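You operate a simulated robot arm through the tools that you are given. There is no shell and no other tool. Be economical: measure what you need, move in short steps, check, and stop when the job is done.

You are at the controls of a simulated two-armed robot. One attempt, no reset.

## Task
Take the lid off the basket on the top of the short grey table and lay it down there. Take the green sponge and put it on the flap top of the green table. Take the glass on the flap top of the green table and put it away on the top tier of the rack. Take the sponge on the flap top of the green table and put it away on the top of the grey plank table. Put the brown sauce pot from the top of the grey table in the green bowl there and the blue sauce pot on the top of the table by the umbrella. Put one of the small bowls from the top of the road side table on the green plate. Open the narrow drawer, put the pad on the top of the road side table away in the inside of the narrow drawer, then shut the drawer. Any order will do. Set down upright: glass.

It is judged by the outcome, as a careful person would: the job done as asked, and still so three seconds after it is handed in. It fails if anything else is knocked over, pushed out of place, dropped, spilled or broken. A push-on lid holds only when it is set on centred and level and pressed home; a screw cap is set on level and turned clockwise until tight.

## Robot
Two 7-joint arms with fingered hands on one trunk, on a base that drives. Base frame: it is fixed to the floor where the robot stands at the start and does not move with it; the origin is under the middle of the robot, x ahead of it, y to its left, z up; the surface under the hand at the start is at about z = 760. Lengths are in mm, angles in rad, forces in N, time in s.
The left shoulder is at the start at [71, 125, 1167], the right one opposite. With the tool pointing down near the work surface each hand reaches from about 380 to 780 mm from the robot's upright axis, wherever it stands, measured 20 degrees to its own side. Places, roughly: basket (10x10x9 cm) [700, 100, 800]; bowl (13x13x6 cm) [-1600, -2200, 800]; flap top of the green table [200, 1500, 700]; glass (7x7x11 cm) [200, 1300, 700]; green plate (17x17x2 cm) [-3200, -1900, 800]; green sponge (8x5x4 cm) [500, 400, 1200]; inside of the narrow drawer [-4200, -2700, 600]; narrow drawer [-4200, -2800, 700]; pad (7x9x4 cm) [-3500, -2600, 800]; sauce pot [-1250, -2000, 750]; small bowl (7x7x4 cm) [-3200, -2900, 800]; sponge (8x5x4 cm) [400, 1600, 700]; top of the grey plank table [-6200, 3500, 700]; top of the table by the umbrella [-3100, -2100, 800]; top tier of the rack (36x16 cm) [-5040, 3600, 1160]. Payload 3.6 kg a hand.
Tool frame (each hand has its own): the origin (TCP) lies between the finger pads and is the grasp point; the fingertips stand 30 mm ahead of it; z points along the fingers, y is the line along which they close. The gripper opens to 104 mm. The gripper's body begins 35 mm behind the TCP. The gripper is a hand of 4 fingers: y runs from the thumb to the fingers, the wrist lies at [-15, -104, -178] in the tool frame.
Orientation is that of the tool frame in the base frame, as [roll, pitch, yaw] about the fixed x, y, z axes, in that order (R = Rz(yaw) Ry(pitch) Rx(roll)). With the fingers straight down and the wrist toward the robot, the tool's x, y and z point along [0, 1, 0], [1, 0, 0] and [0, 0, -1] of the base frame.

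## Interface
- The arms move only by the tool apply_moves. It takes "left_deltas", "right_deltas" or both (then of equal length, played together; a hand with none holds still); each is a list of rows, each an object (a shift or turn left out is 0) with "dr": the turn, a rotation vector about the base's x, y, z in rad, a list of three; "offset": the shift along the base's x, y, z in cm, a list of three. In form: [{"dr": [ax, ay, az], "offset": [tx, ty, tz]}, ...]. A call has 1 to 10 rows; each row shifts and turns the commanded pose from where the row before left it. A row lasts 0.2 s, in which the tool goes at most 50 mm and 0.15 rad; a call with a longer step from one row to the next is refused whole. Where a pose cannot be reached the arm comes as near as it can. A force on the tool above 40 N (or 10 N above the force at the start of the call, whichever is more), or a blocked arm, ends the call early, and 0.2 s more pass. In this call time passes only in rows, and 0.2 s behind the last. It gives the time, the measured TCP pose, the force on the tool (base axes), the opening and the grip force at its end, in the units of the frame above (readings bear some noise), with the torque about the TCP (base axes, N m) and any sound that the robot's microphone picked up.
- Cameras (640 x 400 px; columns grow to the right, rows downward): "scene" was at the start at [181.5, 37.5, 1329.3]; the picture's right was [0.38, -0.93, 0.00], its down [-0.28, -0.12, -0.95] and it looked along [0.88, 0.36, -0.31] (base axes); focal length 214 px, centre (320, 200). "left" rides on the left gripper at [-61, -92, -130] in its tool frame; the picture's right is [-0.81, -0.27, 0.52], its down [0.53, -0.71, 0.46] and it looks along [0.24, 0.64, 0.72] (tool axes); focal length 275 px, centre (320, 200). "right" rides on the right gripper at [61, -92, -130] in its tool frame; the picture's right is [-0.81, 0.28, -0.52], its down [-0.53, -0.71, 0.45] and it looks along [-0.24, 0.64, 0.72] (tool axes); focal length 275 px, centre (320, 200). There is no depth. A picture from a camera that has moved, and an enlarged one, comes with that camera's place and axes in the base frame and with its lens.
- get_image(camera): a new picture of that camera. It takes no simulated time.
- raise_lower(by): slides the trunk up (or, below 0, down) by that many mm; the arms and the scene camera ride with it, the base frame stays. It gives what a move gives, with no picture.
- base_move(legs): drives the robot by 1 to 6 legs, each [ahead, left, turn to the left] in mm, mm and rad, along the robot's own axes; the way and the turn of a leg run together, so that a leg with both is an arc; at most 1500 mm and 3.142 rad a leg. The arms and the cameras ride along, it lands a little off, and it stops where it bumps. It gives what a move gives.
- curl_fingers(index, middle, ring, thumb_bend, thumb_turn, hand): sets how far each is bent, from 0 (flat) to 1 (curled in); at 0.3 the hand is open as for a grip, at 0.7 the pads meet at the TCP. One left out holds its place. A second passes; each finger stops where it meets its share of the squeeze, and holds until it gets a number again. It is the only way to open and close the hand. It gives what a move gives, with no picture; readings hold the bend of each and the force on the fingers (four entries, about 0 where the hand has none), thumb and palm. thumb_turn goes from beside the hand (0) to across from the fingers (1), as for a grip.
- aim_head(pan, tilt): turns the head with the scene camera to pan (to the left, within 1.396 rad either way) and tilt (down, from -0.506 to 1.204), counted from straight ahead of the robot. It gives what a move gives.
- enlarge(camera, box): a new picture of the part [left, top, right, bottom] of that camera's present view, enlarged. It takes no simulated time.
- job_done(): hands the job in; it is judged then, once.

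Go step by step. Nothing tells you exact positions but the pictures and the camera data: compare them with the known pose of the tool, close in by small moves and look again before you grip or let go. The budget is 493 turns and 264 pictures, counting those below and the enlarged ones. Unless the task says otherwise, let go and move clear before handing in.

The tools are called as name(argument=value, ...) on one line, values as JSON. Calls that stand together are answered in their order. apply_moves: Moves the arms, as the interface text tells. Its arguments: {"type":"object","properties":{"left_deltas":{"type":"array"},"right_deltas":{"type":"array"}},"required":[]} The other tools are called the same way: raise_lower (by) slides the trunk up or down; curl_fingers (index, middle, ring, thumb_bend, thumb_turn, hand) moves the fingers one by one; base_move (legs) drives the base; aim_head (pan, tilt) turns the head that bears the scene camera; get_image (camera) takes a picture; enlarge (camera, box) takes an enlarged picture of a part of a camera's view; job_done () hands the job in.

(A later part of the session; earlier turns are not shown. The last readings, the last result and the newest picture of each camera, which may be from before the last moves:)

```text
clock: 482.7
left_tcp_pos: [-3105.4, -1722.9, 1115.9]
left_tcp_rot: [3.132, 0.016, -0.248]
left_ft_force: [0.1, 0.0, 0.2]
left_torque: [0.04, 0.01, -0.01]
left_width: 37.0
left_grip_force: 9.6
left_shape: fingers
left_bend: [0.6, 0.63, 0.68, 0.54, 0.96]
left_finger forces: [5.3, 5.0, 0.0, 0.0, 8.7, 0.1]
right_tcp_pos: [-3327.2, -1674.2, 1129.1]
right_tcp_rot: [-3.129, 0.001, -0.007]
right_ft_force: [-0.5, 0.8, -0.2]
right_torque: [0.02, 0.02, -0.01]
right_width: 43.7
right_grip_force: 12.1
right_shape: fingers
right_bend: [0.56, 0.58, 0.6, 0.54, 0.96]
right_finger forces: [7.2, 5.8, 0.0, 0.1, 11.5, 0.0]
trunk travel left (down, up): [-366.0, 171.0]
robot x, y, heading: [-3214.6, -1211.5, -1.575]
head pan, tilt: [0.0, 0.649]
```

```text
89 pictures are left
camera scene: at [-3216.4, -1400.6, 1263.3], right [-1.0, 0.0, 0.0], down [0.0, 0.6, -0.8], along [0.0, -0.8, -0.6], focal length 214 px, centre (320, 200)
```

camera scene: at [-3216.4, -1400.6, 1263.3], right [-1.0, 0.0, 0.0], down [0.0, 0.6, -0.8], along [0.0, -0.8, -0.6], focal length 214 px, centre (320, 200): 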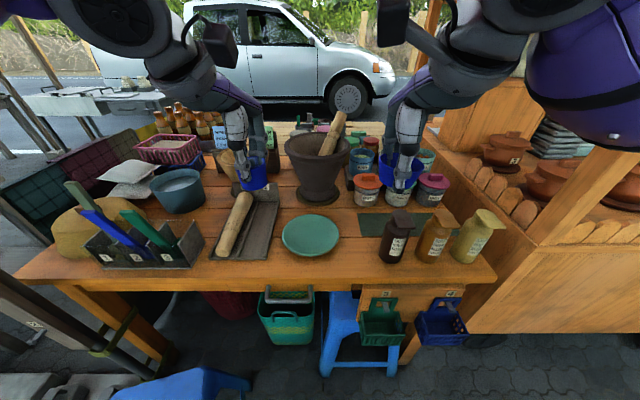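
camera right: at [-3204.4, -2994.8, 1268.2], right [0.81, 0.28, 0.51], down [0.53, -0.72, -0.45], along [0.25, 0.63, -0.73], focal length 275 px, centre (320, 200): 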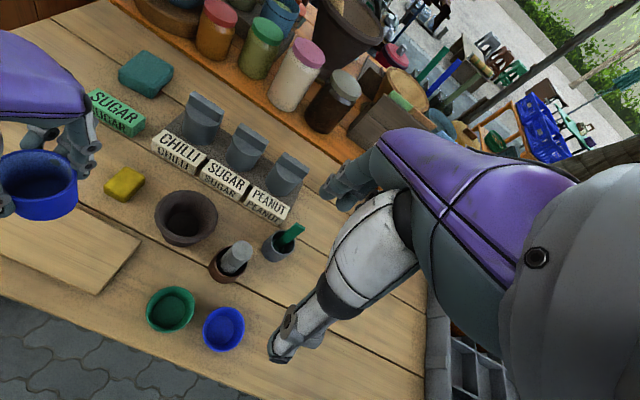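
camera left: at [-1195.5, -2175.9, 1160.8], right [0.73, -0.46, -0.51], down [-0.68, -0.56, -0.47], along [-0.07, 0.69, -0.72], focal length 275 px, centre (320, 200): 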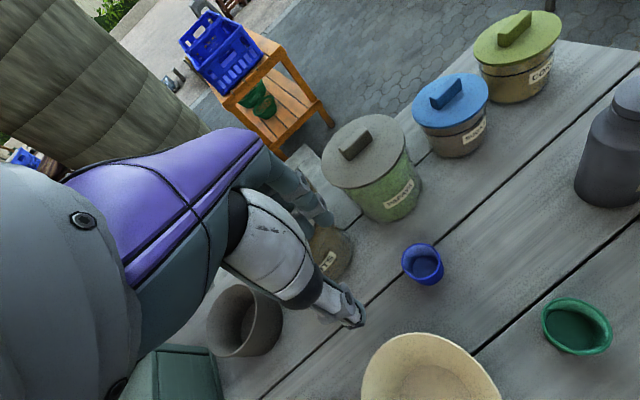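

The green plate is right in front, near (-3186, -1860). I'll zoom in on the front edge to choose a spot for the blue pot.

enlarge(camera="scene", box=[190, 180, 430, 300])

```text
2.67 times, centred on (310, 240) of scene
camera zoom: at [-3216.4, -1400.6, 1263.3], right [-1.0, 0.0, 0.0], down [0.0, 0.6, -0.8], along [0.0, -0.8, -0.6], focal length 572 px, centre (347, 93)
```

zoom: 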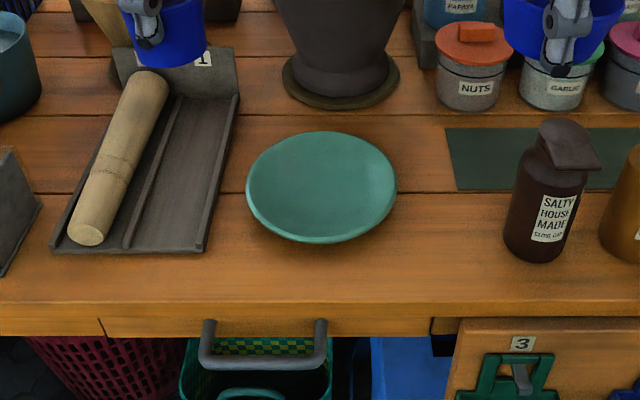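

The bowl goes onto the plate first. I'll roll forward 80 mm, move the left hand out of the way, and bring the bowl over the plate.

apply_moves(left_deltas=[{"offset": [3, 1.5, 1], "dr": [0, 0, 0.08]}, {"offset": [3, 1.5, 1], "dr": [0, 0, 0.08]}, {"offset": [3, 1.5, 1], "dr": [0, 0, 0.08]}, {"offset": [3, 1.5, 0]}, {"offset": [3, 1.5, 0]}])

base_move(legs=[[80, 0, 0]])

apply_moves(right_deltas=[{"offset": [2, -1.5, -3]}, {"offset": [2, -1.5, -3]}, {"offset": [2, -1.5, -3]}, {"offset": [2, -1.5, -3]}, {"offset": [2, -1.5, -3]}, {"offset": [2, -1.5, -3]}, {"offset": [2, -1.5, -3]}])

get_image(camera="scene")

get_image(camera="right")

```text
clock: 483.9
left_tcp_pos: [-2956.5, -1647.5, 1145.1]
left_tcp_rot: [3.133, 0.018, -0.008]
left_ft_force: [-0.4, -0.4, -1.6]
left_torque: [-0.04, -0.01, -0.05]
left_width: 36.8
left_grip_force: 9.2
left_shape: fingers
left_bend: [0.6, 0.63, 0.68, 0.54, 0.96]
left_finger forces: [5.4, 4.9, 0.0, 0.0, 8.7, 0.0]
right_tcp_pos: [-3325.5, -1673.5, 1129.6]
right_tcp_rot: [-3.127, 0.0, -0.006]
right_ft_force: [0.3, 0.7, -1.7]
right_torque: [0.02, 0.01, -0.03]
right_width: 43.7
right_grip_force: 12.0
right_shape: fingers
right_bend: [0.56, 0.58, 0.6, 0.54, 0.96]
right_finger forces: [7.2, 5.8, 0.0, 0.1, 11.5, 0.1]
trunk travel left (down, up): [-366.0, 171.0]
robot x, y, heading: [-3216.0, -1214.2, -1.575]
head pan, tilt: [0.0, 0.649]
```

```text
clock: 484.9
left_tcp_pos: [-2957.5, -1709.4, 1143.1]
left_tcp_rot: [3.135, 0.016, -0.01]
left_ft_force: [-1.0, -0.1, 0.0]
left_torque: [0.04, 0.0, -0.02]
left_width: 37.0
left_grip_force: 9.8
left_shape: fingers
left_bend: [0.6, 0.63, 0.68, 0.54, 0.96]
left_finger forces: [5.5, 5.0, 0.1, 0.0, 8.7, 0.0]
right_tcp_pos: [-3327.0, -1734.9, 1128.7]
right_tcp_rot: [-3.126, -0.001, -0.007]
right_ft_force: [0.1, -0.6, 0.4]
right_torque: [0.05, -0.01, -0.02]
right_width: 43.8
right_grip_force: 12.1
right_shape: fingers
right_bend: [0.56, 0.58, 0.6, 0.54, 0.96]
right_finger forces: [7.3, 5.9, 0.0, 0.0, 11.6, 0.0]
trunk travel left (down, up): [-366.0, 171.0]
robot x, y, heading: [-3216.3, -1269.6, -1.574]
head pan, tilt: [0.0, 0.649]
stopped in leg 1: the robot was blocked; the commanded pose is now the measured one
```

```text
clock: 486.5
left_tcp_pos: [-2957.0, -1705.6, 1146.0]
left_tcp_rot: [3.131, 0.017, -0.007]
left_ft_force: [-0.1, -0.4, 0.5]
left_torque: [0.02, -0.01, 0.02]
left_width: 37.0
left_grip_force: 9.6
left_shape: fingers
left_bend: [0.6, 0.63, 0.68, 0.54, 0.96]
left_finger forces: [5.4, 5.0, 0.0, 0.0, 8.7, 0.1]
right_tcp_pos: [-3186.3, -1835.5, 915.8]
right_tcp_rot: [-3.128, -0.001, -0.007]
right_ft_force: [-1.0, 0.2, -0.2]
right_torque: [-0.02, 0.01, 0.03]
right_width: 43.7
right_grip_force: 12.7
right_shape: fingers
right_bend: [0.56, 0.59, 0.6, 0.54, 0.96]
right_finger forces: [7.2, 5.8, 0.0, 0.1, 11.5, 0.0]
trunk travel left (down, up): [-366.0, 171.0]
robot x, y, heading: [-3217.3, -1270.7, -1.576]
head pan, tilt: [0.0, 0.649]
```

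```text
87 pictures are left
camera scene: at [-3216.0, -1457.2, 1263.2], right [-1.0, 0.0, 0.0], down [0.0, 0.6, -0.8], along [0.0, -0.8, -0.6], focal length 214 px, centre (320, 200)
```

scene: 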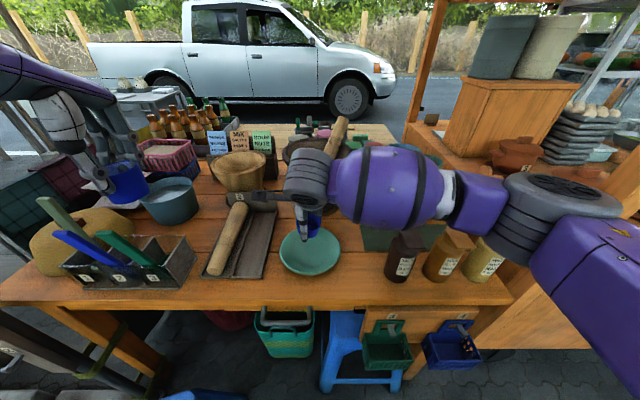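

```text
86 pictures are left
camera right: at [-3126.1, -1747.6, 1048.4], right [-0.81, -0.28, 0.51], down [-0.53, 0.72, -0.45], along [-0.25, -0.63, -0.73], focal length 275 px, centre (320, 200)
```

right: 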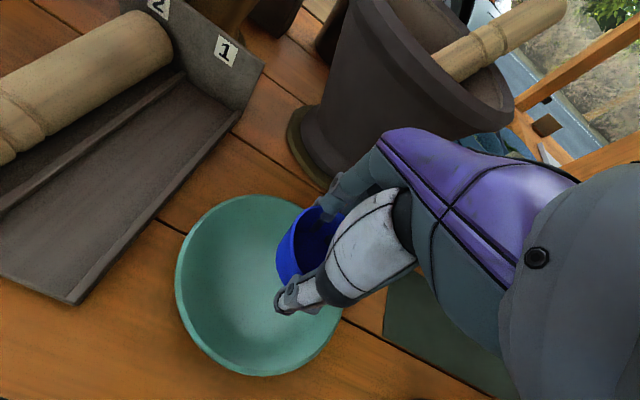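

The bowl is nearly centred over the plate. I'll make a small correction and lower it.

apply_moves(right_deltas=[{"offset": [-0.5, -0.5, -2]}, {"offset": [-0.4, -0.5, -2]}, {"offset": [0, 0, -2]}, {"offset": [0, 0, -1.5]}, {"offset": [0, 0, -0.8]}, {"offset": [0, 0, -0.5]}, {"offset": [0, 0, -0.3]}, {"offset": [0, 0, -0.3]}])

get_image(camera="right")

get_image(camera="scene")

```text
clock: 488.3
left_tcp_pos: [-2957.1, -1702.3, 1146.7]
left_tcp_rot: [3.128, 0.016, -0.006]
left_ft_force: [-0.1, -0.1, 0.7]
left_torque: [-0.02, 0.01, 0.02]
left_width: 36.7
left_grip_force: 9.7
left_shape: fingers
left_bend: [0.6, 0.63, 0.68, 0.54, 0.96]
left_finger forces: [5.4, 5.0, 0.0, 0.0, 8.7, 0.0]
right_tcp_pos: [-3194.2, -1846.3, 832.7]
right_tcp_rot: [3.139, -0.004, -0.005]
right_ft_force: [0.1, -2.6, 37.8]
right_torque: [-0.9, 0.24, -0.03]
right_width: 43.6
right_grip_force: 27.9
right_shape: fingers
right_bend: [0.57, 0.57, 0.6, 0.54, 0.96]
right_finger forces: [13.5, 27.7, 0.1, 0.1, 15.1, 0.1]
trunk travel left (down, up): [-366.0, 171.0]
robot x, y, heading: [-3215.5, -1269.2, -1.577]
head pan, tilt: [0.0, 0.649]
```

```text
85 pictures are left
camera right: at [-3135.6, -1755.1, 964.1], right [-0.81, -0.27, 0.51], down [-0.53, 0.72, -0.46], along [-0.24, -0.64, -0.72], focal length 275 px, centre (320, 200)
```

right: 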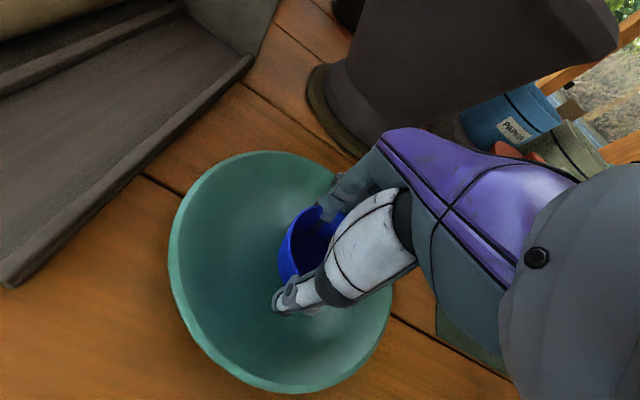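

```text
84 pictures are left
camera scene: at [-3216.6, -1453.7, 1264.1], right [-1.0, 0.0, 0.0], down [0.0, 0.6, -0.8], along [0.0, -0.8, -0.6], focal length 214 px, centre (320, 200)
```

scene: 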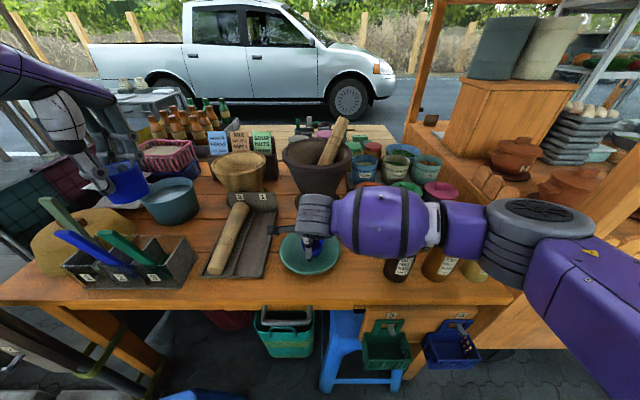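

It's touching down on the plate. I'll ease off slightly and open gently.

apply_moves(right_deltas=[{"offset": [0, 0, 0.3]}])

curl_fingers(hand="right", index=0.42, middle=0.42, ring=0.45, thumb_bend=0.42)

apply_moves(right_deltas=[{"offset": [0, 0, 1]}, {"offset": [0, 0, 2]}, {"offset": [0, 0, 4]}, {"offset": [0, 0, 4]}, {"offset": [-1, 1, 4]}])

get_image(camera="right")

```text
clock: 488.7
left_tcp_pos: [-2956.7, -1702.0, 1146.3]
left_tcp_rot: [3.13, 0.016, -0.007]
left_ft_force: [0.9, 0.2, -0.6]
left_torque: [0.0, -0.01, -0.01]
left_width: 36.7
left_grip_force: 9.7
left_shape: fingers
left_bend: [0.6, 0.63, 0.68, 0.54, 0.96]
left_finger forces: [5.4, 5.0, 0.0, 0.1, 8.7, 0.1]
right_tcp_pos: [-3195.8, -1845.5, 832.4]
right_tcp_rot: [-3.137, -0.002, -0.007]
right_ft_force: [1.2, -5.1, 29.7]
right_torque: [-0.82, 0.22, 0.04]
right_width: 43.6
right_grip_force: 24.7
right_shape: fingers
right_bend: [0.56, 0.56, 0.6, 0.54, 0.96]
right_finger forces: [10.4, 25.7, 0.0, 0.0, 13.0, 0.0]
trunk travel left (down, up): [-366.0, 171.0]
robot x, y, heading: [-3213.8, -1268.8, -1.577]
head pan, tilt: [0.0, 0.649]
```

```text
clock: 489.7
left_tcp_pos: [-2957.2, -1702.0, 1147.3]
left_tcp_rot: [3.131, 0.016, -0.008]
left_ft_force: [-0.7, 0.1, -0.1]
left_torque: [-0.03, 0.0, 0.01]
left_width: 36.8
left_grip_force: 8.7
left_shape: fingers
left_bend: [0.6, 0.63, 0.68, 0.54, 0.96]
left_finger forces: [5.5, 5.0, 0.0, 0.0, 8.6, 0.0]
right_tcp_pos: [-3194.4, -1843.6, 832.4]
right_tcp_rot: [-3.134, -0.003, -0.005]
right_ft_force: [2.6, 8.9, 32.4]
right_torque: [-0.81, -0.24, 0.15]
right_width: 60.3
right_grip_force: 16.6
right_shape: fingers
right_bend: [0.51, 0.44, 0.45, 0.42, 0.97]
right_finger forces: [23.2, 9.8, 0.1, 0.0, 0.0, 0.0]
trunk travel left (down, up): [-366.0, 171.0]
robot x, y, heading: [-3214.4, -1266.2, -1.58]
head pan, tilt: [0.0, 0.649]
```

```text
clock: 490.9
left_tcp_pos: [-2957.7, -1704.4, 1146.5]
left_tcp_rot: [3.132, 0.016, -0.006]
left_ft_force: [-0.4, 0.0, -0.4]
left_torque: [-0.04, -0.01, -0.02]
left_width: 36.8
left_grip_force: 9.5
left_shape: fingers
left_bend: [0.6, 0.63, 0.68, 0.54, 0.96]
left_finger forces: [5.4, 5.0, 0.0, 0.0, 8.7, 0.0]
right_tcp_pos: [-3206.3, -1836.3, 979.0]
right_tcp_rot: [-3.127, 0.001, -0.008]
right_ft_force: [-0.4, 0.1, -0.3]
right_torque: [0.0, 0.02, 0.0]
right_width: 72.5
right_grip_force: 0.1
right_shape: fingers
right_bend: [0.42, 0.42, 0.45, 0.42, 0.97]
right_finger forces: [0.0, 0.0, 0.0, 0.0, 0.1, 0.1]
trunk travel left (down, up): [-366.0, 171.0]
robot x, y, heading: [-3215.2, -1269.5, -1.576]
head pan, tilt: [0.0, 0.649]
```

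```text
83 pictures are left
camera right: at [-3146.7, -1746.5, 1111.7], right [-0.81, -0.28, 0.51], down [-0.53, 0.72, -0.45], along [-0.25, -0.63, -0.73], focal length 275 px, centre (320, 200)
```

right: 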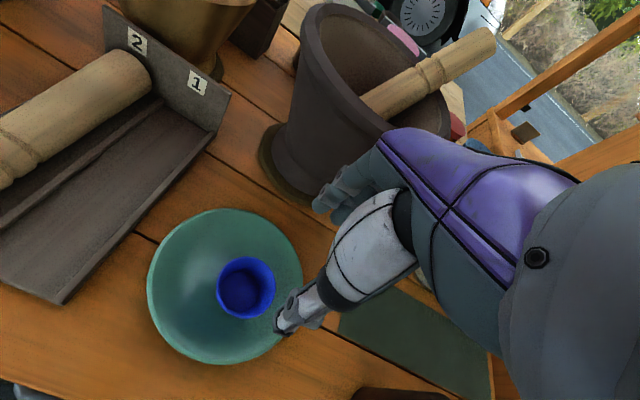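

The small bowl is on the green plate. I'll move the right hand away, then bring the blue pot over the free patch between the tray and the plate, around (-3100, -1748).

apply_moves(right_deltas=[{"offset": [-3, 2, 3]}, {"offset": [-3, 2, 3]}, {"offset": [-3, 2, 3]}, {"offset": [-3, 2, 2]}, {"offset": [-3, 2, 0]}])

apply_moves(left_deltas=[{"offset": [-2.2, -0.9, -3], "dr": [0, 0, 0.1]}, {"offset": [-2.2, -0.9, -3], "dr": [0, 0, 0.1]}, {"offset": [-2.2, -0.9, -3], "dr": [0, 0, 0.1]}, {"offset": [-2.2, -0.9, -3]}, {"offset": [-2.1, -0.9, -3]}, {"offset": [-2.1, -0.6, -3]}])

get_image(camera="left")

enlarge(camera="scene", box=[190, 160, 400, 310])

```text
clock: 492.1
left_tcp_pos: [-2958.2, -1703.7, 1146.0]
left_tcp_rot: [3.131, 0.017, -0.008]
left_ft_force: [-0.4, 0.9, 1.0]
left_torque: [0.01, 0.0, -0.02]
left_width: 36.9
left_grip_force: 9.1
left_shape: fingers
left_bend: [0.6, 0.63, 0.68, 0.54, 0.96]
left_finger forces: [5.4, 4.9, 0.1, 0.1, 8.7, 0.1]
right_tcp_pos: [-3357.4, -1735.1, 1089.4]
right_tcp_rot: [-3.129, 0.0, -0.004]
right_ft_force: [0.4, 0.9, 0.0]
right_torque: [0.03, 0.0, 0.04]
right_width: 72.4
right_grip_force: 0.2
right_shape: fingers
right_bend: [0.42, 0.42, 0.45, 0.42, 0.97]
right_finger forces: [0.0, 0.1, 0.1, 0.0, 0.1, 0.0]
trunk travel left (down, up): [-366.0, 171.0]
robot x, y, heading: [-3219.5, -1270.1, -1.574]
head pan, tilt: [0.0, 0.649]
```

```text
clock: 493.5
left_tcp_pos: [-3086.5, -1756.2, 965.7]
left_tcp_rot: [3.133, 0.016, 0.293]
left_ft_force: [0.3, -0.8, -0.4]
left_torque: [-0.03, 0.01, -0.02]
left_width: 36.8
left_grip_force: 9.5
left_shape: fingers
left_bend: [0.6, 0.63, 0.68, 0.55, 0.96]
left_finger forces: [5.3, 4.9, 0.0, 0.1, 8.6, 0.1]
right_tcp_pos: [-3356.8, -1736.0, 1088.5]
right_tcp_rot: [-3.127, -0.001, -0.008]
right_ft_force: [-0.3, -0.3, 0.1]
right_torque: [-0.02, 0.0, 0.0]
right_width: 72.3
right_grip_force: 0.1
right_shape: fingers
right_bend: [0.42, 0.42, 0.45, 0.42, 0.97]
right_finger forces: [0.0, 0.0, 0.0, 0.1, 0.0, 0.1]
trunk travel left (down, up): [-366.0, 171.0]
robot x, y, heading: [-3218.2, -1267.8, -1.576]
head pan, tilt: [0.0, 0.649]
```

```text
82 pictures are left
camera left: at [-3169.3, -1682.8, 1094.7], right [-0.86, 0.02, -0.51], down [0.3, 0.83, -0.47], along [0.41, -0.56, -0.72], focal length 275 px, centre (320, 200)
```

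left: 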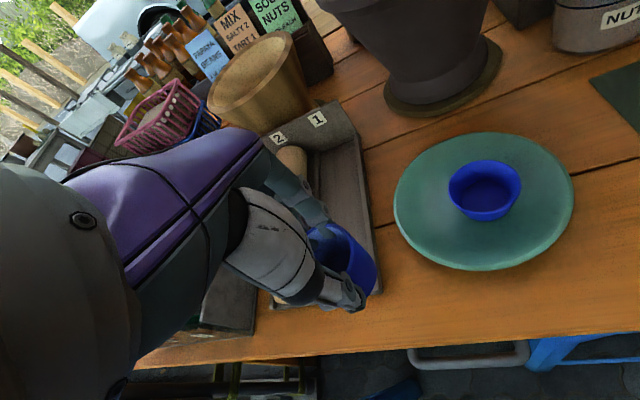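

```text
2.67 times, centred on (295, 235) of scene
camera zoom: at [-3216.6, -1457.6, 1263.2], right [-1.0, 0.0, 0.0], down [0.0, 0.61, -0.8], along [0.0, -0.8, -0.61], focal length 572 px, centre (387, 107)
```

zoom: 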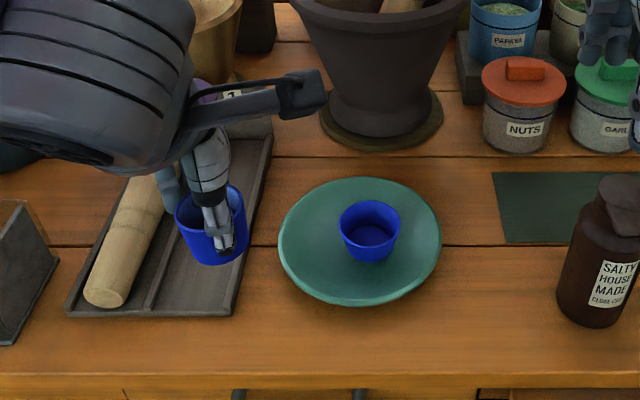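

The pot is a bit close to the front edge. I'll shift it 14 mm inward and lower it.

apply_moves(left_deltas=[{"offset": [0, -0.7, -3]}, {"offset": [0, -0.7, -3]}, {"offset": [0, 0, -3]}, {"offset": [0, 0, -2.5]}])

get_image(camera="left")

enlarge(camera="scene", box=[190, 160, 400, 310])

```text
clock: 494.5
left_tcp_pos: [-3087.4, -1768.6, 850.7]
left_tcp_rot: [3.127, 0.019, 0.291]
left_ft_force: [-1.0, 0.1, 6.6]
left_torque: [-0.14, -0.08, -0.01]
left_width: 36.1
left_grip_force: 10.5
left_shape: fingers
left_bend: [0.61, 0.63, 0.68, 0.55, 0.96]
left_finger forces: [5.7, 6.3, 0.1, 0.1, 10.2, 0.0]
right_tcp_pos: [-3357.1, -1734.7, 1089.6]
right_tcp_rot: [-3.128, -0.001, -0.007]
right_ft_force: [-0.1, -0.2, -0.4]
right_torque: [0.0, 0.0, -0.01]
right_width: 73.0
right_grip_force: 0.1
right_shape: fingers
right_bend: [0.42, 0.42, 0.45, 0.42, 0.97]
right_finger forces: [0.0, 0.0, 0.1, 0.1, 0.0, 0.0]
trunk travel left (down, up): [-366.0, 171.0]
robot x, y, heading: [-3211.7, -1265.6, -1.572]
head pan, tilt: [0.0, 0.649]
```

```text
80 pictures are left
camera left: at [-3170.0, -1695.6, 980.0], right [-0.86, 0.02, -0.51], down [0.3, 0.83, -0.47], along [0.41, -0.56, -0.72], focal length 275 px, centre (320, 200)
```

left: 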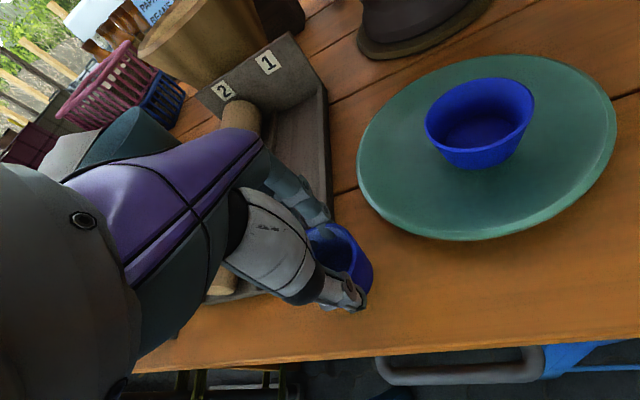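

```text
2.67 times, centred on (295, 235) of scene
camera zoom: at [-3216.8, -1456.0, 1263.5], right [-1.0, 0.0, 0.0], down [0.0, 0.6, -0.8], along [0.0, -0.8, -0.6], focal length 572 px, centre (387, 107)
```

zoom: 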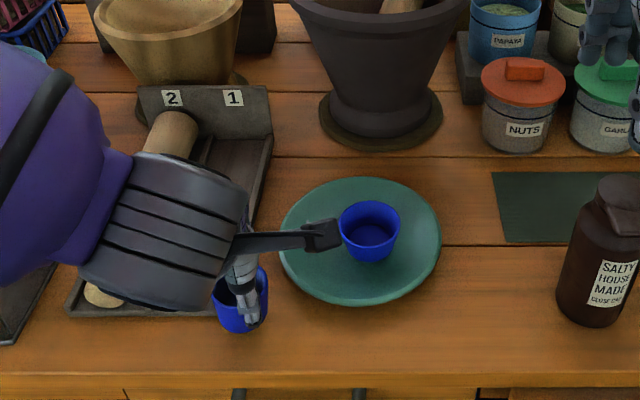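

The pot's bottom has caught the tray's corner. I'll lift 20 mm, move 22 mm toward the plate side, and lower again.

apply_moves(left_deltas=[{"offset": [0, 0, 2]}, {"offset": [-1.2, 0.2, 0]}, {"offset": [-1.2, 0.2, 0]}, {"offset": [0, 0, -2]}, {"offset": [0, 0, -0.5]}, {"offset": [0, 0, -0.5]}, {"offset": [0, 0, -0.4]}, {"offset": [0, 0, -0.3]}])

get_image(camera="left")

enlarge(camera="scene", box=[190, 160, 400, 310])

```text
clock: 496.3
left_tcp_pos: [-3111.7, -1766.2, 833.5]
left_tcp_rot: [3.13, 0.018, 0.291]
left_ft_force: [0.9, 2.4, 8.2]
left_torque: [-0.02, -0.02, -0.04]
left_width: 35.9
left_grip_force: 10.8
left_shape: fingers
left_bend: [0.61, 0.63, 0.68, 0.54, 0.96]
left_finger forces: [5.2, 5.8, 0.5, 0.0, 10.5, 0.0]
right_tcp_pos: [-3357.2, -1734.2, 1089.7]
right_tcp_rot: [-3.129, 0.0, -0.007]
right_ft_force: [-0.7, 0.3, -0.2]
right_torque: [-0.05, -0.01, 0.0]
right_width: 72.5
right_grip_force: 0.0
right_shape: fingers
right_bend: [0.42, 0.42, 0.45, 0.42, 0.97]
right_finger forces: [0.0, 0.0, 0.1, 0.0, 0.1, 0.1]
trunk travel left (down, up): [-366.0, 171.0]
robot x, y, heading: [-3212.8, -1271.0, -1.576]
head pan, tilt: [0.0, 0.649]
```

```text
78 pictures are left
camera left: at [-3193.6, -1692.2, 963.4], right [-0.86, 0.02, -0.51], down [0.3, 0.83, -0.47], along [0.41, -0.56, -0.72], focal length 275 px, centre (320, 200)
```

left: 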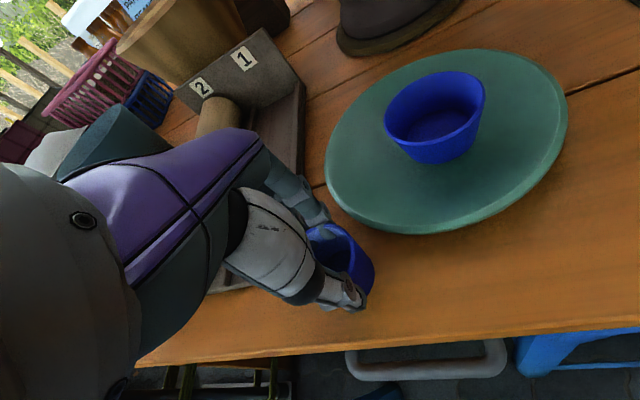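

```text
2.67 times, centred on (295, 235) of scene
camera zoom: at [-3216.5, -1455.7, 1263.6], right [-1.0, 0.0, 0.0], down [0.0, 0.6, -0.8], along [0.0, -0.8, -0.6], focal length 572 px, centre (387, 107)
```

zoom: 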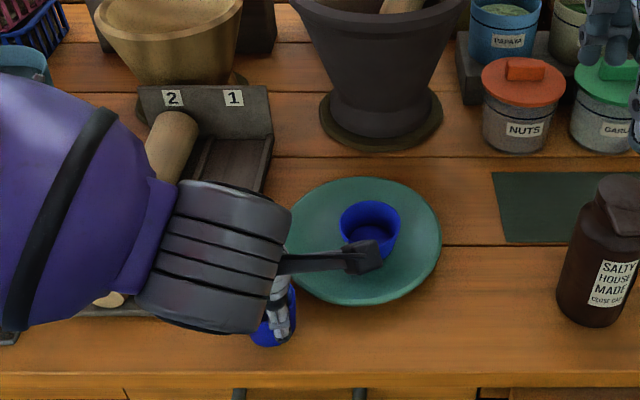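

The pot rests on the table. I'll open mainly the thumb so the fingers stay off the plate, then rise straight up.

curl_fingers(hand="left", index=0.57, middle=0.59, ring=0.66, thumb_bend=0.4)

apply_moves(left_deltas=[{"offset": [0, -0.2, 0.7]}, {"offset": [0, 0, 1.5]}, {"offset": [0, 0, 3]}, {"offset": [0, 0, 4]}, {"offset": [1, 1, 4]}])

get_image(camera="left")

```text
clock: 497.3
left_tcp_pos: [-3111.2, -1764.2, 833.4]
left_tcp_rot: [3.132, 0.016, 0.292]
left_ft_force: [-0.6, 0.6, -0.7]
left_torque: [0.0, 0.01, 0.01]
left_width: 56.5
left_grip_force: 0.1
left_shape: fingers
left_bend: [0.56, 0.59, 0.66, 0.4, 0.97]
left_finger forces: [0.1, 0.1, 0.1, 0.1, 0.0, 0.0]
right_tcp_pos: [-3356.7, -1734.0, 1088.8]
right_tcp_rot: [-3.13, 0.0, -0.008]
right_ft_force: [0.6, 0.1, -0.7]
right_torque: [0.02, 0.01, -0.02]
right_width: 72.3
right_grip_force: 0.1
right_shape: fingers
right_bend: [0.42, 0.42, 0.45, 0.42, 0.97]
right_finger forces: [0.0, 0.1, 0.0, 0.0, 0.1, 0.0]
trunk travel left (down, up): [-366.0, 171.0]
robot x, y, heading: [-3218.0, -1266.1, -1.571]
head pan, tilt: [0.0, 0.649]
```

```text
clock: 498.5
left_tcp_pos: [-3099.5, -1757.6, 965.7]
left_tcp_rot: [3.132, 0.015, 0.291]
left_ft_force: [-1.2, 0.3, 1.1]
left_torque: [0.0, -0.01, 0.02]
left_width: 56.6
left_grip_force: 0.1
left_shape: fingers
left_bend: [0.56, 0.59, 0.66, 0.4, 0.97]
left_finger forces: [0.0, 0.0, 0.0, 0.2, 0.0, 0.0]
right_tcp_pos: [-3357.2, -1735.3, 1089.5]
right_tcp_rot: [-3.129, 0.001, -0.007]
right_ft_force: [0.3, 1.0, 0.0]
right_torque: [0.01, -0.01, -0.02]
right_width: 72.4
right_grip_force: 0.0
right_shape: fingers
right_bend: [0.42, 0.42, 0.45, 0.42, 0.97]
right_finger forces: [0.1, 0.1, 0.0, 0.0, 0.0, 0.1]
trunk travel left (down, up): [-366.0, 171.0]
robot x, y, heading: [-3216.1, -1269.3, -1.572]
head pan, tilt: [0.0, 0.649]
```

```text
76 pictures are left
camera left: at [-3181.9, -1683.5, 1095.4], right [-0.86, 0.02, -0.51], down [0.3, 0.83, -0.47], along [0.41, -0.56, -0.72], focal length 275 px, centre (320, 200)
```

left: 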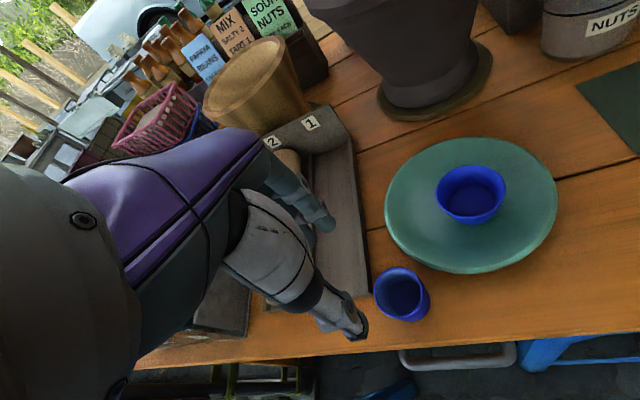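

The blue pot is on the umbrella table. Next is the pad and the drawer, reached from the road side, so I'll raise the hands and retrace the route.

apply_moves(left_deltas=[{"offset": [2, 3, 4]}, {"offset": [1, 4, 2.5]}, {"offset": [0, 4, 2.5]}, {"offset": [0, 2, 4]}], right_deltas=[{"offset": [0, 3, 3]}, {"offset": [0, 3, 3]}, {"offset": [0, 0, 0]}, {"offset": [0, 0, 0]}])

base_move(legs=[[-390, 0, 0], [-400, 916, 0], [-480, 400, 0], [-880, 0, 0], [-70, 1450, 0], [1450, 0, 0]])

```text
refused: row 1 steps farther than a row can; nothing moved
```

```text
clock: 505.4
left_tcp_pos: [-2596.0, -1147.5, 965.1]
left_tcp_rot: [3.132, 0.02, 0.285]
left_ft_force: [0.4, -0.1, -0.2]
left_torque: [-0.03, 0.02, -0.01]
left_width: 56.9
left_grip_force: 0.0
left_shape: fingers
left_bend: [0.56, 0.59, 0.66, 0.4, 0.97]
left_finger forces: [0.0, 0.1, 0.1, 0.0, 0.1, 0.0]
right_tcp_pos: [-2853.0, -1124.8, 1089.8]
right_tcp_rot: [-3.129, 0.002, -0.011]
right_ft_force: [1.0, 0.2, 0.1]
right_torque: [-0.02, 0.01, -0.01]
right_width: 72.6
right_grip_force: 0.1
right_shape: fingers
right_bend: [0.42, 0.42, 0.45, 0.42, 0.97]
right_finger forces: [0.0, 0.0, 0.0, 0.0, 0.1, 0.0]
trunk travel left (down, up): [-366.0, 171.0]
robot x, y, heading: [-2709.9, -661.1, -1.577]
head pan, tilt: [0.0, 0.649]
stopped in leg 2: the robot was blocked; the commanded pose is now the measured one
```

I'm blocked partway with something behind me. I'll look to the sides.

aim_head(pan=1.39, tilt=0.8)

get_image(camera="scene")

```text
clock: 506.9
left_tcp_pos: [-2598.7, -1148.0, 965.1]
left_tcp_rot: [3.132, 0.017, 0.282]
left_ft_force: [0.2, 0.3, -0.4]
left_torque: [-0.01, 0.02, -0.03]
left_width: 56.7
left_grip_force: 0.0
left_shape: fingers
left_bend: [0.56, 0.59, 0.66, 0.4, 0.97]
left_finger forces: [0.0, 0.0, 0.0, 0.1, 0.0, 0.1]
right_tcp_pos: [-2856.4, -1125.4, 1089.7]
right_tcp_rot: [-3.128, -0.001, -0.012]
right_ft_force: [-0.8, -0.2, 0.5]
right_torque: [0.0, -0.02, -0.02]
right_width: 72.6
right_grip_force: 0.0
right_shape: fingers
right_bend: [0.42, 0.42, 0.45, 0.42, 0.97]
right_finger forces: [0.0, 0.0, 0.0, 0.0, 0.1, 0.1]
trunk travel left (down, up): [-366.0, 171.0]
robot x, y, heading: [-2711.2, -658.2, -1.583]
head pan, tilt: [1.389, 0.799]
```

```text
75 pictures are left
camera scene: at [-2633.9, -776.1, 1250.7], right [-0.19, -0.98, 0.0], down [-0.7, 0.14, -0.7], along [0.68, -0.13, -0.72], focal length 214 px, centre (320, 200)
```

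scene: 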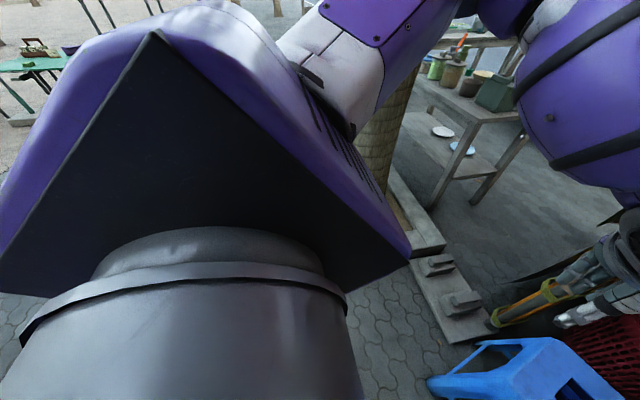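

The red pot is just behind me. I'll step forward, then follow the line I used coming in.

base_move(legs=[[70, 20, 0], [-160, 300, 0], [-110, 140, 0], [-350, 330, 0]])

apply_moves(left_deltas=[{"offset": [0, 2, 4]}, {"offset": [0, 2, 4]}, {"offset": [0, 2, 4]}])

```text
clock: 515.3
left_tcp_pos: [-1798.3, -614.6, 965.0]
left_tcp_rot: [3.131, 0.016, 0.288]
left_ft_force: [-0.2, 0.1, 0.4]
left_torque: [-0.02, -0.02, 0.01]
left_width: 56.6
left_grip_force: 0.0
left_shape: fingers
left_bend: [0.56, 0.59, 0.66, 0.4, 0.97]
left_finger forces: [0.0, 0.0, 0.0, 0.1, 0.0, 0.0]
right_tcp_pos: [-2055.1, -591.2, 1089.1]
right_tcp_rot: [-3.126, 0.002, -0.015]
right_ft_force: [0.3, 0.7, 0.4]
right_torque: [-0.04, 0.01, -0.02]
right_width: 72.5
right_grip_force: 0.0
right_shape: fingers
right_bend: [0.42, 0.42, 0.45, 0.42, 0.97]
right_finger forces: [0.0, 0.1, 0.1, 0.0, 0.0, 0.0]
trunk travel left (down, up): [-366.0, 171.0]
robot x, y, heading: [-1913.3, -124.3, -1.577]
head pan, tilt: [1.389, 0.799]
```

```text
clock: 516.1
left_tcp_pos: [-1797.5, -549.9, 1086.7]
left_tcp_rot: [3.132, 0.018, 0.286]
left_ft_force: [-0.4, 0.8, 0.0]
left_torque: [0.01, -0.04, -0.01]
left_width: 56.9
left_grip_force: 0.1
left_shape: fingers
left_bend: [0.56, 0.59, 0.66, 0.4, 0.97]
left_finger forces: [0.0, 0.0, 0.0, 0.1, 0.0, 0.0]
right_tcp_pos: [-2054.8, -588.7, 1089.7]
right_tcp_rot: [-3.129, 0.0, -0.013]
right_ft_force: [-1.1, 0.2, -0.1]
right_torque: [-0.01, -0.02, 0.0]
right_width: 72.5
right_grip_force: 0.1
right_shape: fingers
right_bend: [0.42, 0.42, 0.45, 0.42, 0.97]
right_finger forces: [0.0, 0.1, 0.0, 0.1, 0.0, 0.1]
trunk travel left (down, up): [-366.0, 171.0]
robot x, y, heading: [-1908.6, -123.8, -1.578]
head pan, tilt: [1.389, 0.799]
```

I'll take a quick look at the red pot to confirm it's fine, then continue.

aim_head(pan=-0.95, tilt=0.6)

get_image(camera="scene")

```text
clock: 518.3
left_tcp_pos: [-1798.4, -552.3, 1085.6]
left_tcp_rot: [3.132, 0.013, 0.288]
left_ft_force: [0.2, -0.1, -0.2]
left_torque: [0.03, 0.02, 0.05]
left_width: 56.8
left_grip_force: 0.1
left_shape: fingers
left_bend: [0.56, 0.59, 0.66, 0.4, 0.97]
left_finger forces: [0.0, 0.0, 0.0, 0.0, 0.0, 0.1]
right_tcp_pos: [-2055.3, -589.7, 1089.3]
right_tcp_rot: [-3.127, 0.001, -0.014]
right_ft_force: [-0.1, 0.3, 1.0]
right_torque: [0.03, -0.01, 0.02]
right_width: 72.1
right_grip_force: 0.1
right_shape: fingers
right_bend: [0.42, 0.42, 0.45, 0.42, 0.97]
right_finger forces: [0.1, 0.0, 0.1, 0.1, 0.1, 0.0]
trunk travel left (down, up): [-366.0, 171.0]
robot x, y, heading: [-1910.0, -126.9, -1.577]
head pan, tilt: [-0.949, 0.6]
```

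```text
74 pictures are left
camera scene: at [-1984.5, -277.1, 1267.6], right [-0.58, 0.82, 0.0], down [0.46, 0.33, -0.83], along [-0.67, -0.47, -0.56], focal length 214 px, centre (320, 200)
```

scene: 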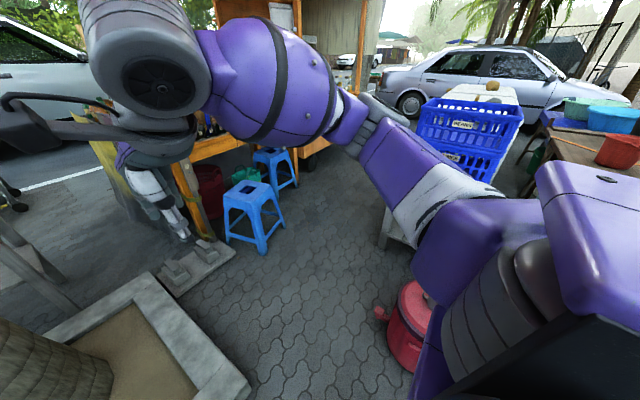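

The red pot is where it was. I'll continue around to the road side.

base_move(legs=[[-1000, 0, 0], [-60, 1470, 0], [1450, 20, 0], [1450, 80, 0], [840, -170, 0]])

```text
clock: 553.9
left_tcp_pos: [-561.5, -3294.0, 1085.9]
left_tcp_rot: [3.134, 0.016, 0.273]
left_ft_force: [0.0, 0.1, 0.5]
left_torque: [-0.03, 0.02, 0.0]
left_width: 56.9
left_grip_force: 0.1
left_shape: fingers
left_bend: [0.56, 0.59, 0.66, 0.4, 0.97]
left_finger forces: [0.1, 0.0, 0.0, 0.0, 0.1, 0.0]
right_tcp_pos: [-817.8, -3328.8, 1088.1]
right_tcp_rot: [-3.127, 0.002, -0.026]
right_ft_force: [-0.3, 1.0, -0.9]
right_torque: [0.0, 0.0, -0.03]
right_width: 72.2
right_grip_force: 0.1
right_shape: fingers
right_bend: [0.42, 0.42, 0.45, 0.42, 0.97]
right_finger forces: [0.0, 0.0, 0.0, 0.0, 0.0, 0.0]
trunk travel left (down, up): [-366.0, 171.0]
robot x, y, heading: [-672.4, -2864.0, -1.591]
head pan, tilt: [-0.949, 0.6]
```

base_move(legs=[[240, -1300, 0], [400, -300, 0], [0, -970, 0], [0, 0, -2.72]])

aim_head(pan=0.3, tilt=0.55)

get_image(camera="scene")

```text
clock: 583.0
left_tcp_pos: [-3514.4, -3108.9, 1086.1]
left_tcp_rot: [3.132, 0.015, -2.446]
left_ft_force: [-0.3, 0.3, 0.6]
left_torque: [0.02, -0.03, 0.01]
left_width: 56.7
left_grip_force: 0.2
left_shape: fingers
left_bend: [0.56, 0.59, 0.66, 0.4, 0.97]
left_finger forces: [0.0, 0.0, 0.0, 0.0, 0.0, 0.0]
right_tcp_pos: [-3295.0, -2971.9, 1088.8]
right_tcp_rot: [-3.128, 0.0, -2.747]
right_ft_force: [1.6, -0.4, 0.3]
right_torque: [-0.01, -0.02, -0.02]
right_width: 72.5
right_grip_force: 0.0
right_shape: fingers
right_bend: [0.42, 0.42, 0.45, 0.42, 0.97]
right_finger forces: [0.0, 0.0, 0.1, 0.1, 0.1, 0.1]
trunk travel left (down, up): [-366.0, 171.0]
robot x, y, heading: [-3240.3, -3456.7, 1.973]
head pan, tilt: [-0.949, 0.6]
```

```text
clock: 584.5
left_tcp_pos: [-3515.4, -3110.2, 1086.4]
left_tcp_rot: [3.133, 0.017, -2.447]
left_ft_force: [-0.1, 0.4, 0.5]
left_torque: [0.02, 0.01, 0.0]
left_width: 56.4
left_grip_force: 0.1
left_shape: fingers
left_bend: [0.56, 0.59, 0.66, 0.4, 0.97]
left_finger forces: [0.0, 0.1, 0.0, 0.0, 0.0, 0.0]
right_tcp_pos: [-3294.5, -2972.7, 1088.2]
right_tcp_rot: [-3.128, 0.0, -2.748]
right_ft_force: [-0.2, -1.1, 1.0]
right_torque: [0.01, 0.0, -0.02]
right_width: 72.5
right_grip_force: 0.1
right_shape: fingers
right_bend: [0.42, 0.42, 0.45, 0.42, 0.97]
right_finger forces: [0.1, 0.0, 0.0, 0.1, 0.0, 0.0]
trunk travel left (down, up): [-366.0, 171.0]
robot x, y, heading: [-3241.3, -3458.7, 1.974]
head pan, tilt: [0.3, 0.55]
```

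```text
73 pictures are left
camera scene: at [-3339.4, -3290.8, 1272.1], right [0.77, 0.64, 0.0], down [0.34, -0.4, -0.85], along [-0.55, 0.65, -0.52], focal length 214 px, centre (320, 200)
```

scene: 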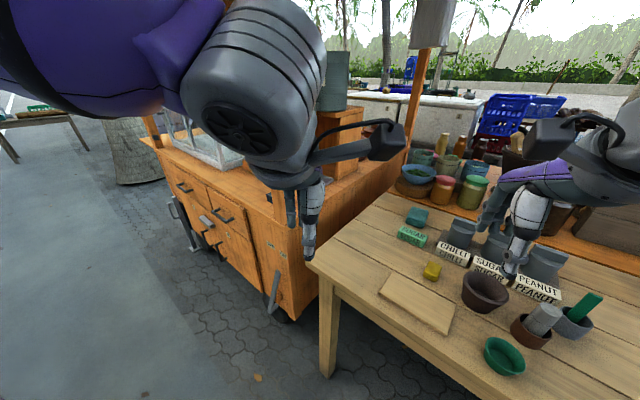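

The kiosk's south face has several drawers. I'll zoom in.

enlarge(camera="scene", box=[130, 130, 330, 310])

```text
2.22 times, centred on (230, 220) of scene
camera zoom: at [-3339.4, -3290.8, 1272.1], right [0.77, 0.64, 0.0], down [0.34, -0.4, -0.85], along [-0.55, 0.65, -0.52], focal length 477 px, centre (520, 156)
```

zoom: 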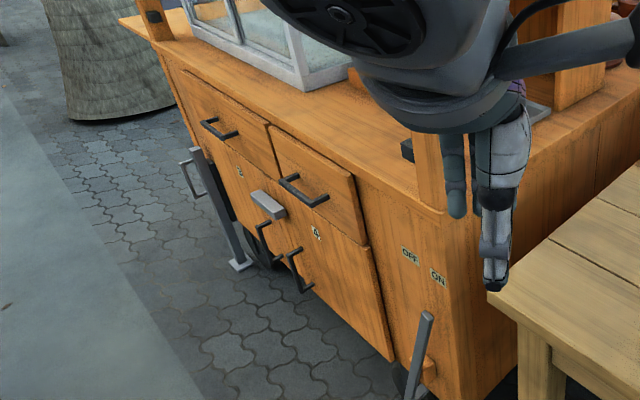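

The narrow drawer is the right-hand upper one, with its handle near (-4200, -2962, 700). I'll get the pad first: move closer, align the right hand with the table, and hover over it.

apply_moves(left_deltas=[{"offset": [1.5, -3, 0]}, {"offset": [1.5, -3, 0]}, {"offset": [1, -2, 0]}], right_deltas=[{"offset": [0, 0, 1], "dr": [0, 0, -0.13]}, {"offset": [0, 0, 1], "dr": [0, 0, -0.13]}, {"offset": [0, 0, 1], "dr": [0, 0, -0.13]}])

curl_fingers(hand="right", index=0.27, middle=0.27, ring=0.27, thumb_bend=0.27)

base_move(legs=[[233, -89, 0]])

get_image(camera="right")

```text
clock: 585.3
left_tcp_pos: [-3472.6, -3173.5, 1095.2]
left_tcp_rot: [3.134, 0.016, -2.447]
left_ft_force: [-0.1, -0.1, -1.0]
left_torque: [-0.01, -0.01, 0.0]
left_width: 56.9
left_grip_force: 0.1
left_shape: fingers
left_bend: [0.56, 0.59, 0.66, 0.4, 0.97]
left_finger forces: [0.1, 0.1, 0.0, 0.0, 0.0, 0.1]
left hand out of reach, approached as far as the arm can: row 2, 3
right_tcp_pos: [-3294.0, -2973.1, 1119.7]
right_tcp_rot: [-3.13, 0.0, -3.138]
right_ft_force: [0.9, 0.3, 0.0]
right_torque: [0.02, -0.01, -0.01]
right_width: 72.6
right_grip_force: 0.0
right_shape: fingers
right_bend: [0.42, 0.42, 0.45, 0.42, 0.97]
right_finger forces: [0.0, 0.0, 0.0, 0.0, 0.0, 0.1]
trunk travel left (down, up): [-366.0, 171.0]
robot x, y, heading: [-3238.5, -3458.2, 1.971]
head pan, tilt: [0.3, 0.55]
```

```text
clock: 586.3
left_tcp_pos: [-3471.7, -3173.0, 1095.6]
left_tcp_rot: [3.135, 0.014, -2.448]
left_ft_force: [-0.3, 0.5, 0.1]
left_torque: [0.0, 0.01, 0.0]
left_width: 57.1
left_grip_force: 0.0
left_shape: fingers
left_bend: [0.56, 0.59, 0.66, 0.4, 0.97]
left_finger forces: [0.1, 0.1, 0.0, 0.0, 0.0, 0.1]
right_tcp_pos: [-3293.1, -2972.1, 1119.4]
right_tcp_rot: [-3.128, 0.0, -3.138]
right_ft_force: [0.0, 0.7, 0.0]
right_torque: [-0.01, -0.01, 0.01]
right_width: 109.7
right_grip_force: 0.2
right_shape: fingers
right_bend: [0.27, 0.27, 0.27, 0.27, 0.97]
right_finger forces: [0.0, 0.0, 0.0, 0.0, 0.0, 0.0]
trunk travel left (down, up): [-366.0, 171.0]
robot x, y, heading: [-3241.2, -3455.4, 1.969]
head pan, tilt: [0.3, 0.55]
```

```text
clock: 588.1
left_tcp_pos: [-3480.8, -2919.9, 1096.0]
left_tcp_rot: [3.135, 0.015, -2.448]
left_ft_force: [0.5, -0.5, 0.0]
left_torque: [-0.05, -0.02, -0.01]
left_width: 56.5
left_grip_force: 0.1
left_shape: fingers
left_bend: [0.56, 0.59, 0.66, 0.4, 0.97]
left_finger forces: [0.1, 0.0, 0.0, 0.1, 0.0, 0.1]
right_tcp_pos: [-3302.4, -2719.1, 1119.3]
right_tcp_rot: [-3.127, 0.0, -3.139]
right_ft_force: [0.1, -0.1, -0.6]
right_torque: [0.01, 0.02, 0.04]
right_width: 109.3
right_grip_force: 0.3
right_shape: fingers
right_bend: [0.27, 0.27, 0.27, 0.27, 0.97]
right_finger forces: [0.1, 0.1, 0.0, 0.0, 0.1, 0.1]
trunk travel left (down, up): [-366.0, 171.0]
robot x, y, heading: [-3250.5, -3205.3, 1.967]
head pan, tilt: [0.3, 0.55]
```

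```text
71 pictures are left
camera right: at [-3364.4, -2809.7, 1250.9], right [0.81, 0.28, 0.51], down [0.54, -0.72, -0.45], along [0.24, 0.64, -0.73], focal length 275 px, centre (320, 200)
```

right: 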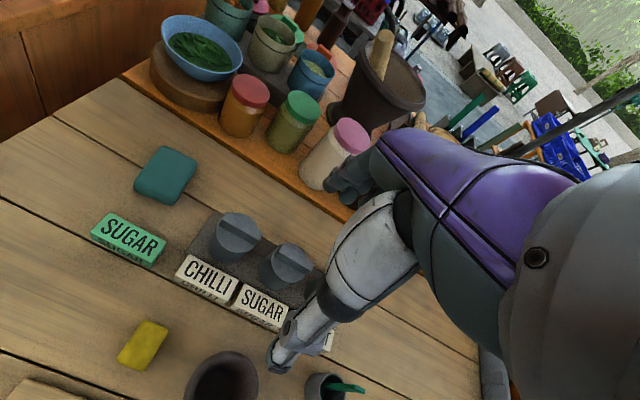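

The pad's centre is (-3485, -2552), with its long side along y turned about 0.22 rad. I'll move over it, turning to match and opening wider.

curl_fingers(hand="right", index=0.2, middle=0.2, ring=0.2, thumb_bend=0.22)

apply_moves(right_deltas=[{"offset": [-3.05, 2.8, -2.5], "dr": [0, 0, 0.11]}, {"offset": [-3.05, 2.8, -2.5], "dr": [0, 0, 0.11]}, {"offset": [-3.05, 2.8, -2.5]}, {"offset": [-3.05, 2.8, -2.5]}, {"offset": [-3.05, 2.8, -2.5]}, {"offset": [-3.05, 2.7, -2.5]}, {"offset": [0, 0, -4]}, {"offset": [0, 0, -3]}])

get_image(camera="right")

get_image(camera="scene")

```text
clock: 589.1
left_tcp_pos: [-3481.3, -2919.8, 1095.5]
left_tcp_rot: [3.134, 0.014, -2.449]
left_ft_force: [-0.2, -0.1, -0.6]
left_torque: [0.02, 0.0, 0.01]
left_width: 56.7
left_grip_force: 0.1
left_shape: fingers
left_bend: [0.56, 0.59, 0.66, 0.4, 0.97]
left_finger forces: [0.1, 0.0, 0.0, 0.0, 0.1, 0.1]
right_tcp_pos: [-3301.0, -2719.6, 1119.1]
right_tcp_rot: [-3.127, 0.0, -3.138]
right_ft_force: [0.0, -0.8, 0.5]
right_torque: [0.03, -0.03, 0.04]
right_width: 123.7
right_grip_force: 0.0
right_shape: fingers
right_bend: [0.2, 0.2, 0.2, 0.22, 0.97]
right_finger forces: [0.0, 0.1, 0.1, 0.0, 0.1, 0.1]
trunk travel left (down, up): [-366.0, 171.0]
robot x, y, heading: [-3251.9, -3203.9, 1.973]
head pan, tilt: [0.3, 0.55]
```

```text
clock: 590.9
left_tcp_pos: [-3481.9, -2920.4, 1095.6]
left_tcp_rot: [3.133, 0.017, -2.449]
left_ft_force: [-0.1, 0.1, 0.2]
left_torque: [-0.01, -0.02, -0.03]
left_width: 56.7
left_grip_force: 0.0
left_shape: fingers
left_bend: [0.56, 0.59, 0.66, 0.4, 0.97]
left_finger forces: [0.0, 0.1, 0.0, 0.1, 0.0, 0.0]
right_tcp_pos: [-3486.4, -2554.0, 899.4]
right_tcp_rot: [-3.129, 0.0, -2.92]
right_ft_force: [0.4, -0.5, 0.0]
right_torque: [0.03, 0.02, 0.0]
right_width: 123.6
right_grip_force: 0.1
right_shape: fingers
right_bend: [0.2, 0.2, 0.2, 0.22, 0.97]
right_finger forces: [0.0, 0.1, 0.1, 0.1, 0.0, 0.0]
trunk travel left (down, up): [-366.0, 171.0]
robot x, y, heading: [-3251.6, -3206.2, 1.966]
head pan, tilt: [0.3, 0.55]
```

```text
70 pictures are left
camera right: at [-3527.5, -2655.0, 1031.4], right [0.73, 0.45, 0.51], down [0.68, -0.58, -0.45], along [0.1, 0.67, -0.73], focal length 275 px, centre (320, 200)
```

right: 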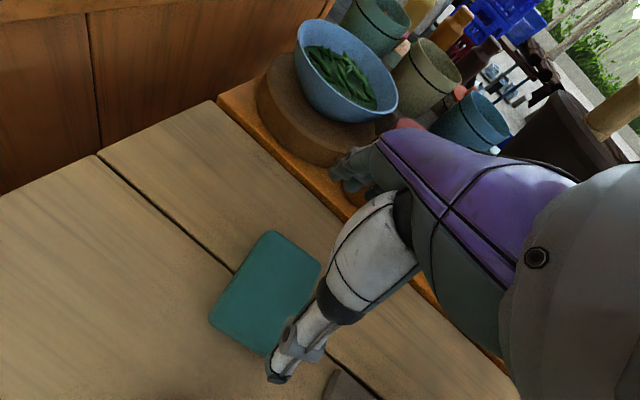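

```text
69 pictures are left
camera scene: at [-3348.2, -3038.0, 1272.0], right [0.77, 0.64, 0.0], down [0.34, -0.4, -0.85], along [-0.55, 0.65, -0.52], focal length 214 px, centre (320, 200)
```

scene: 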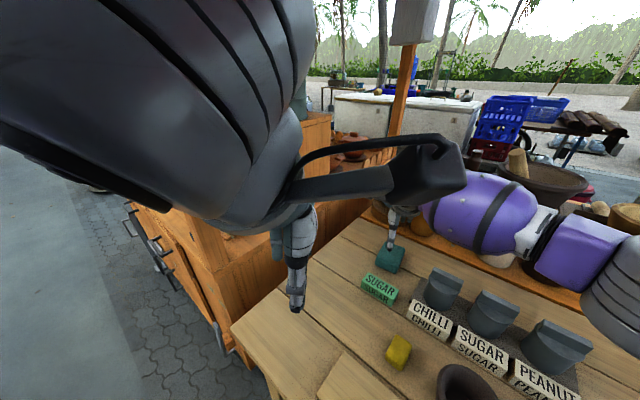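

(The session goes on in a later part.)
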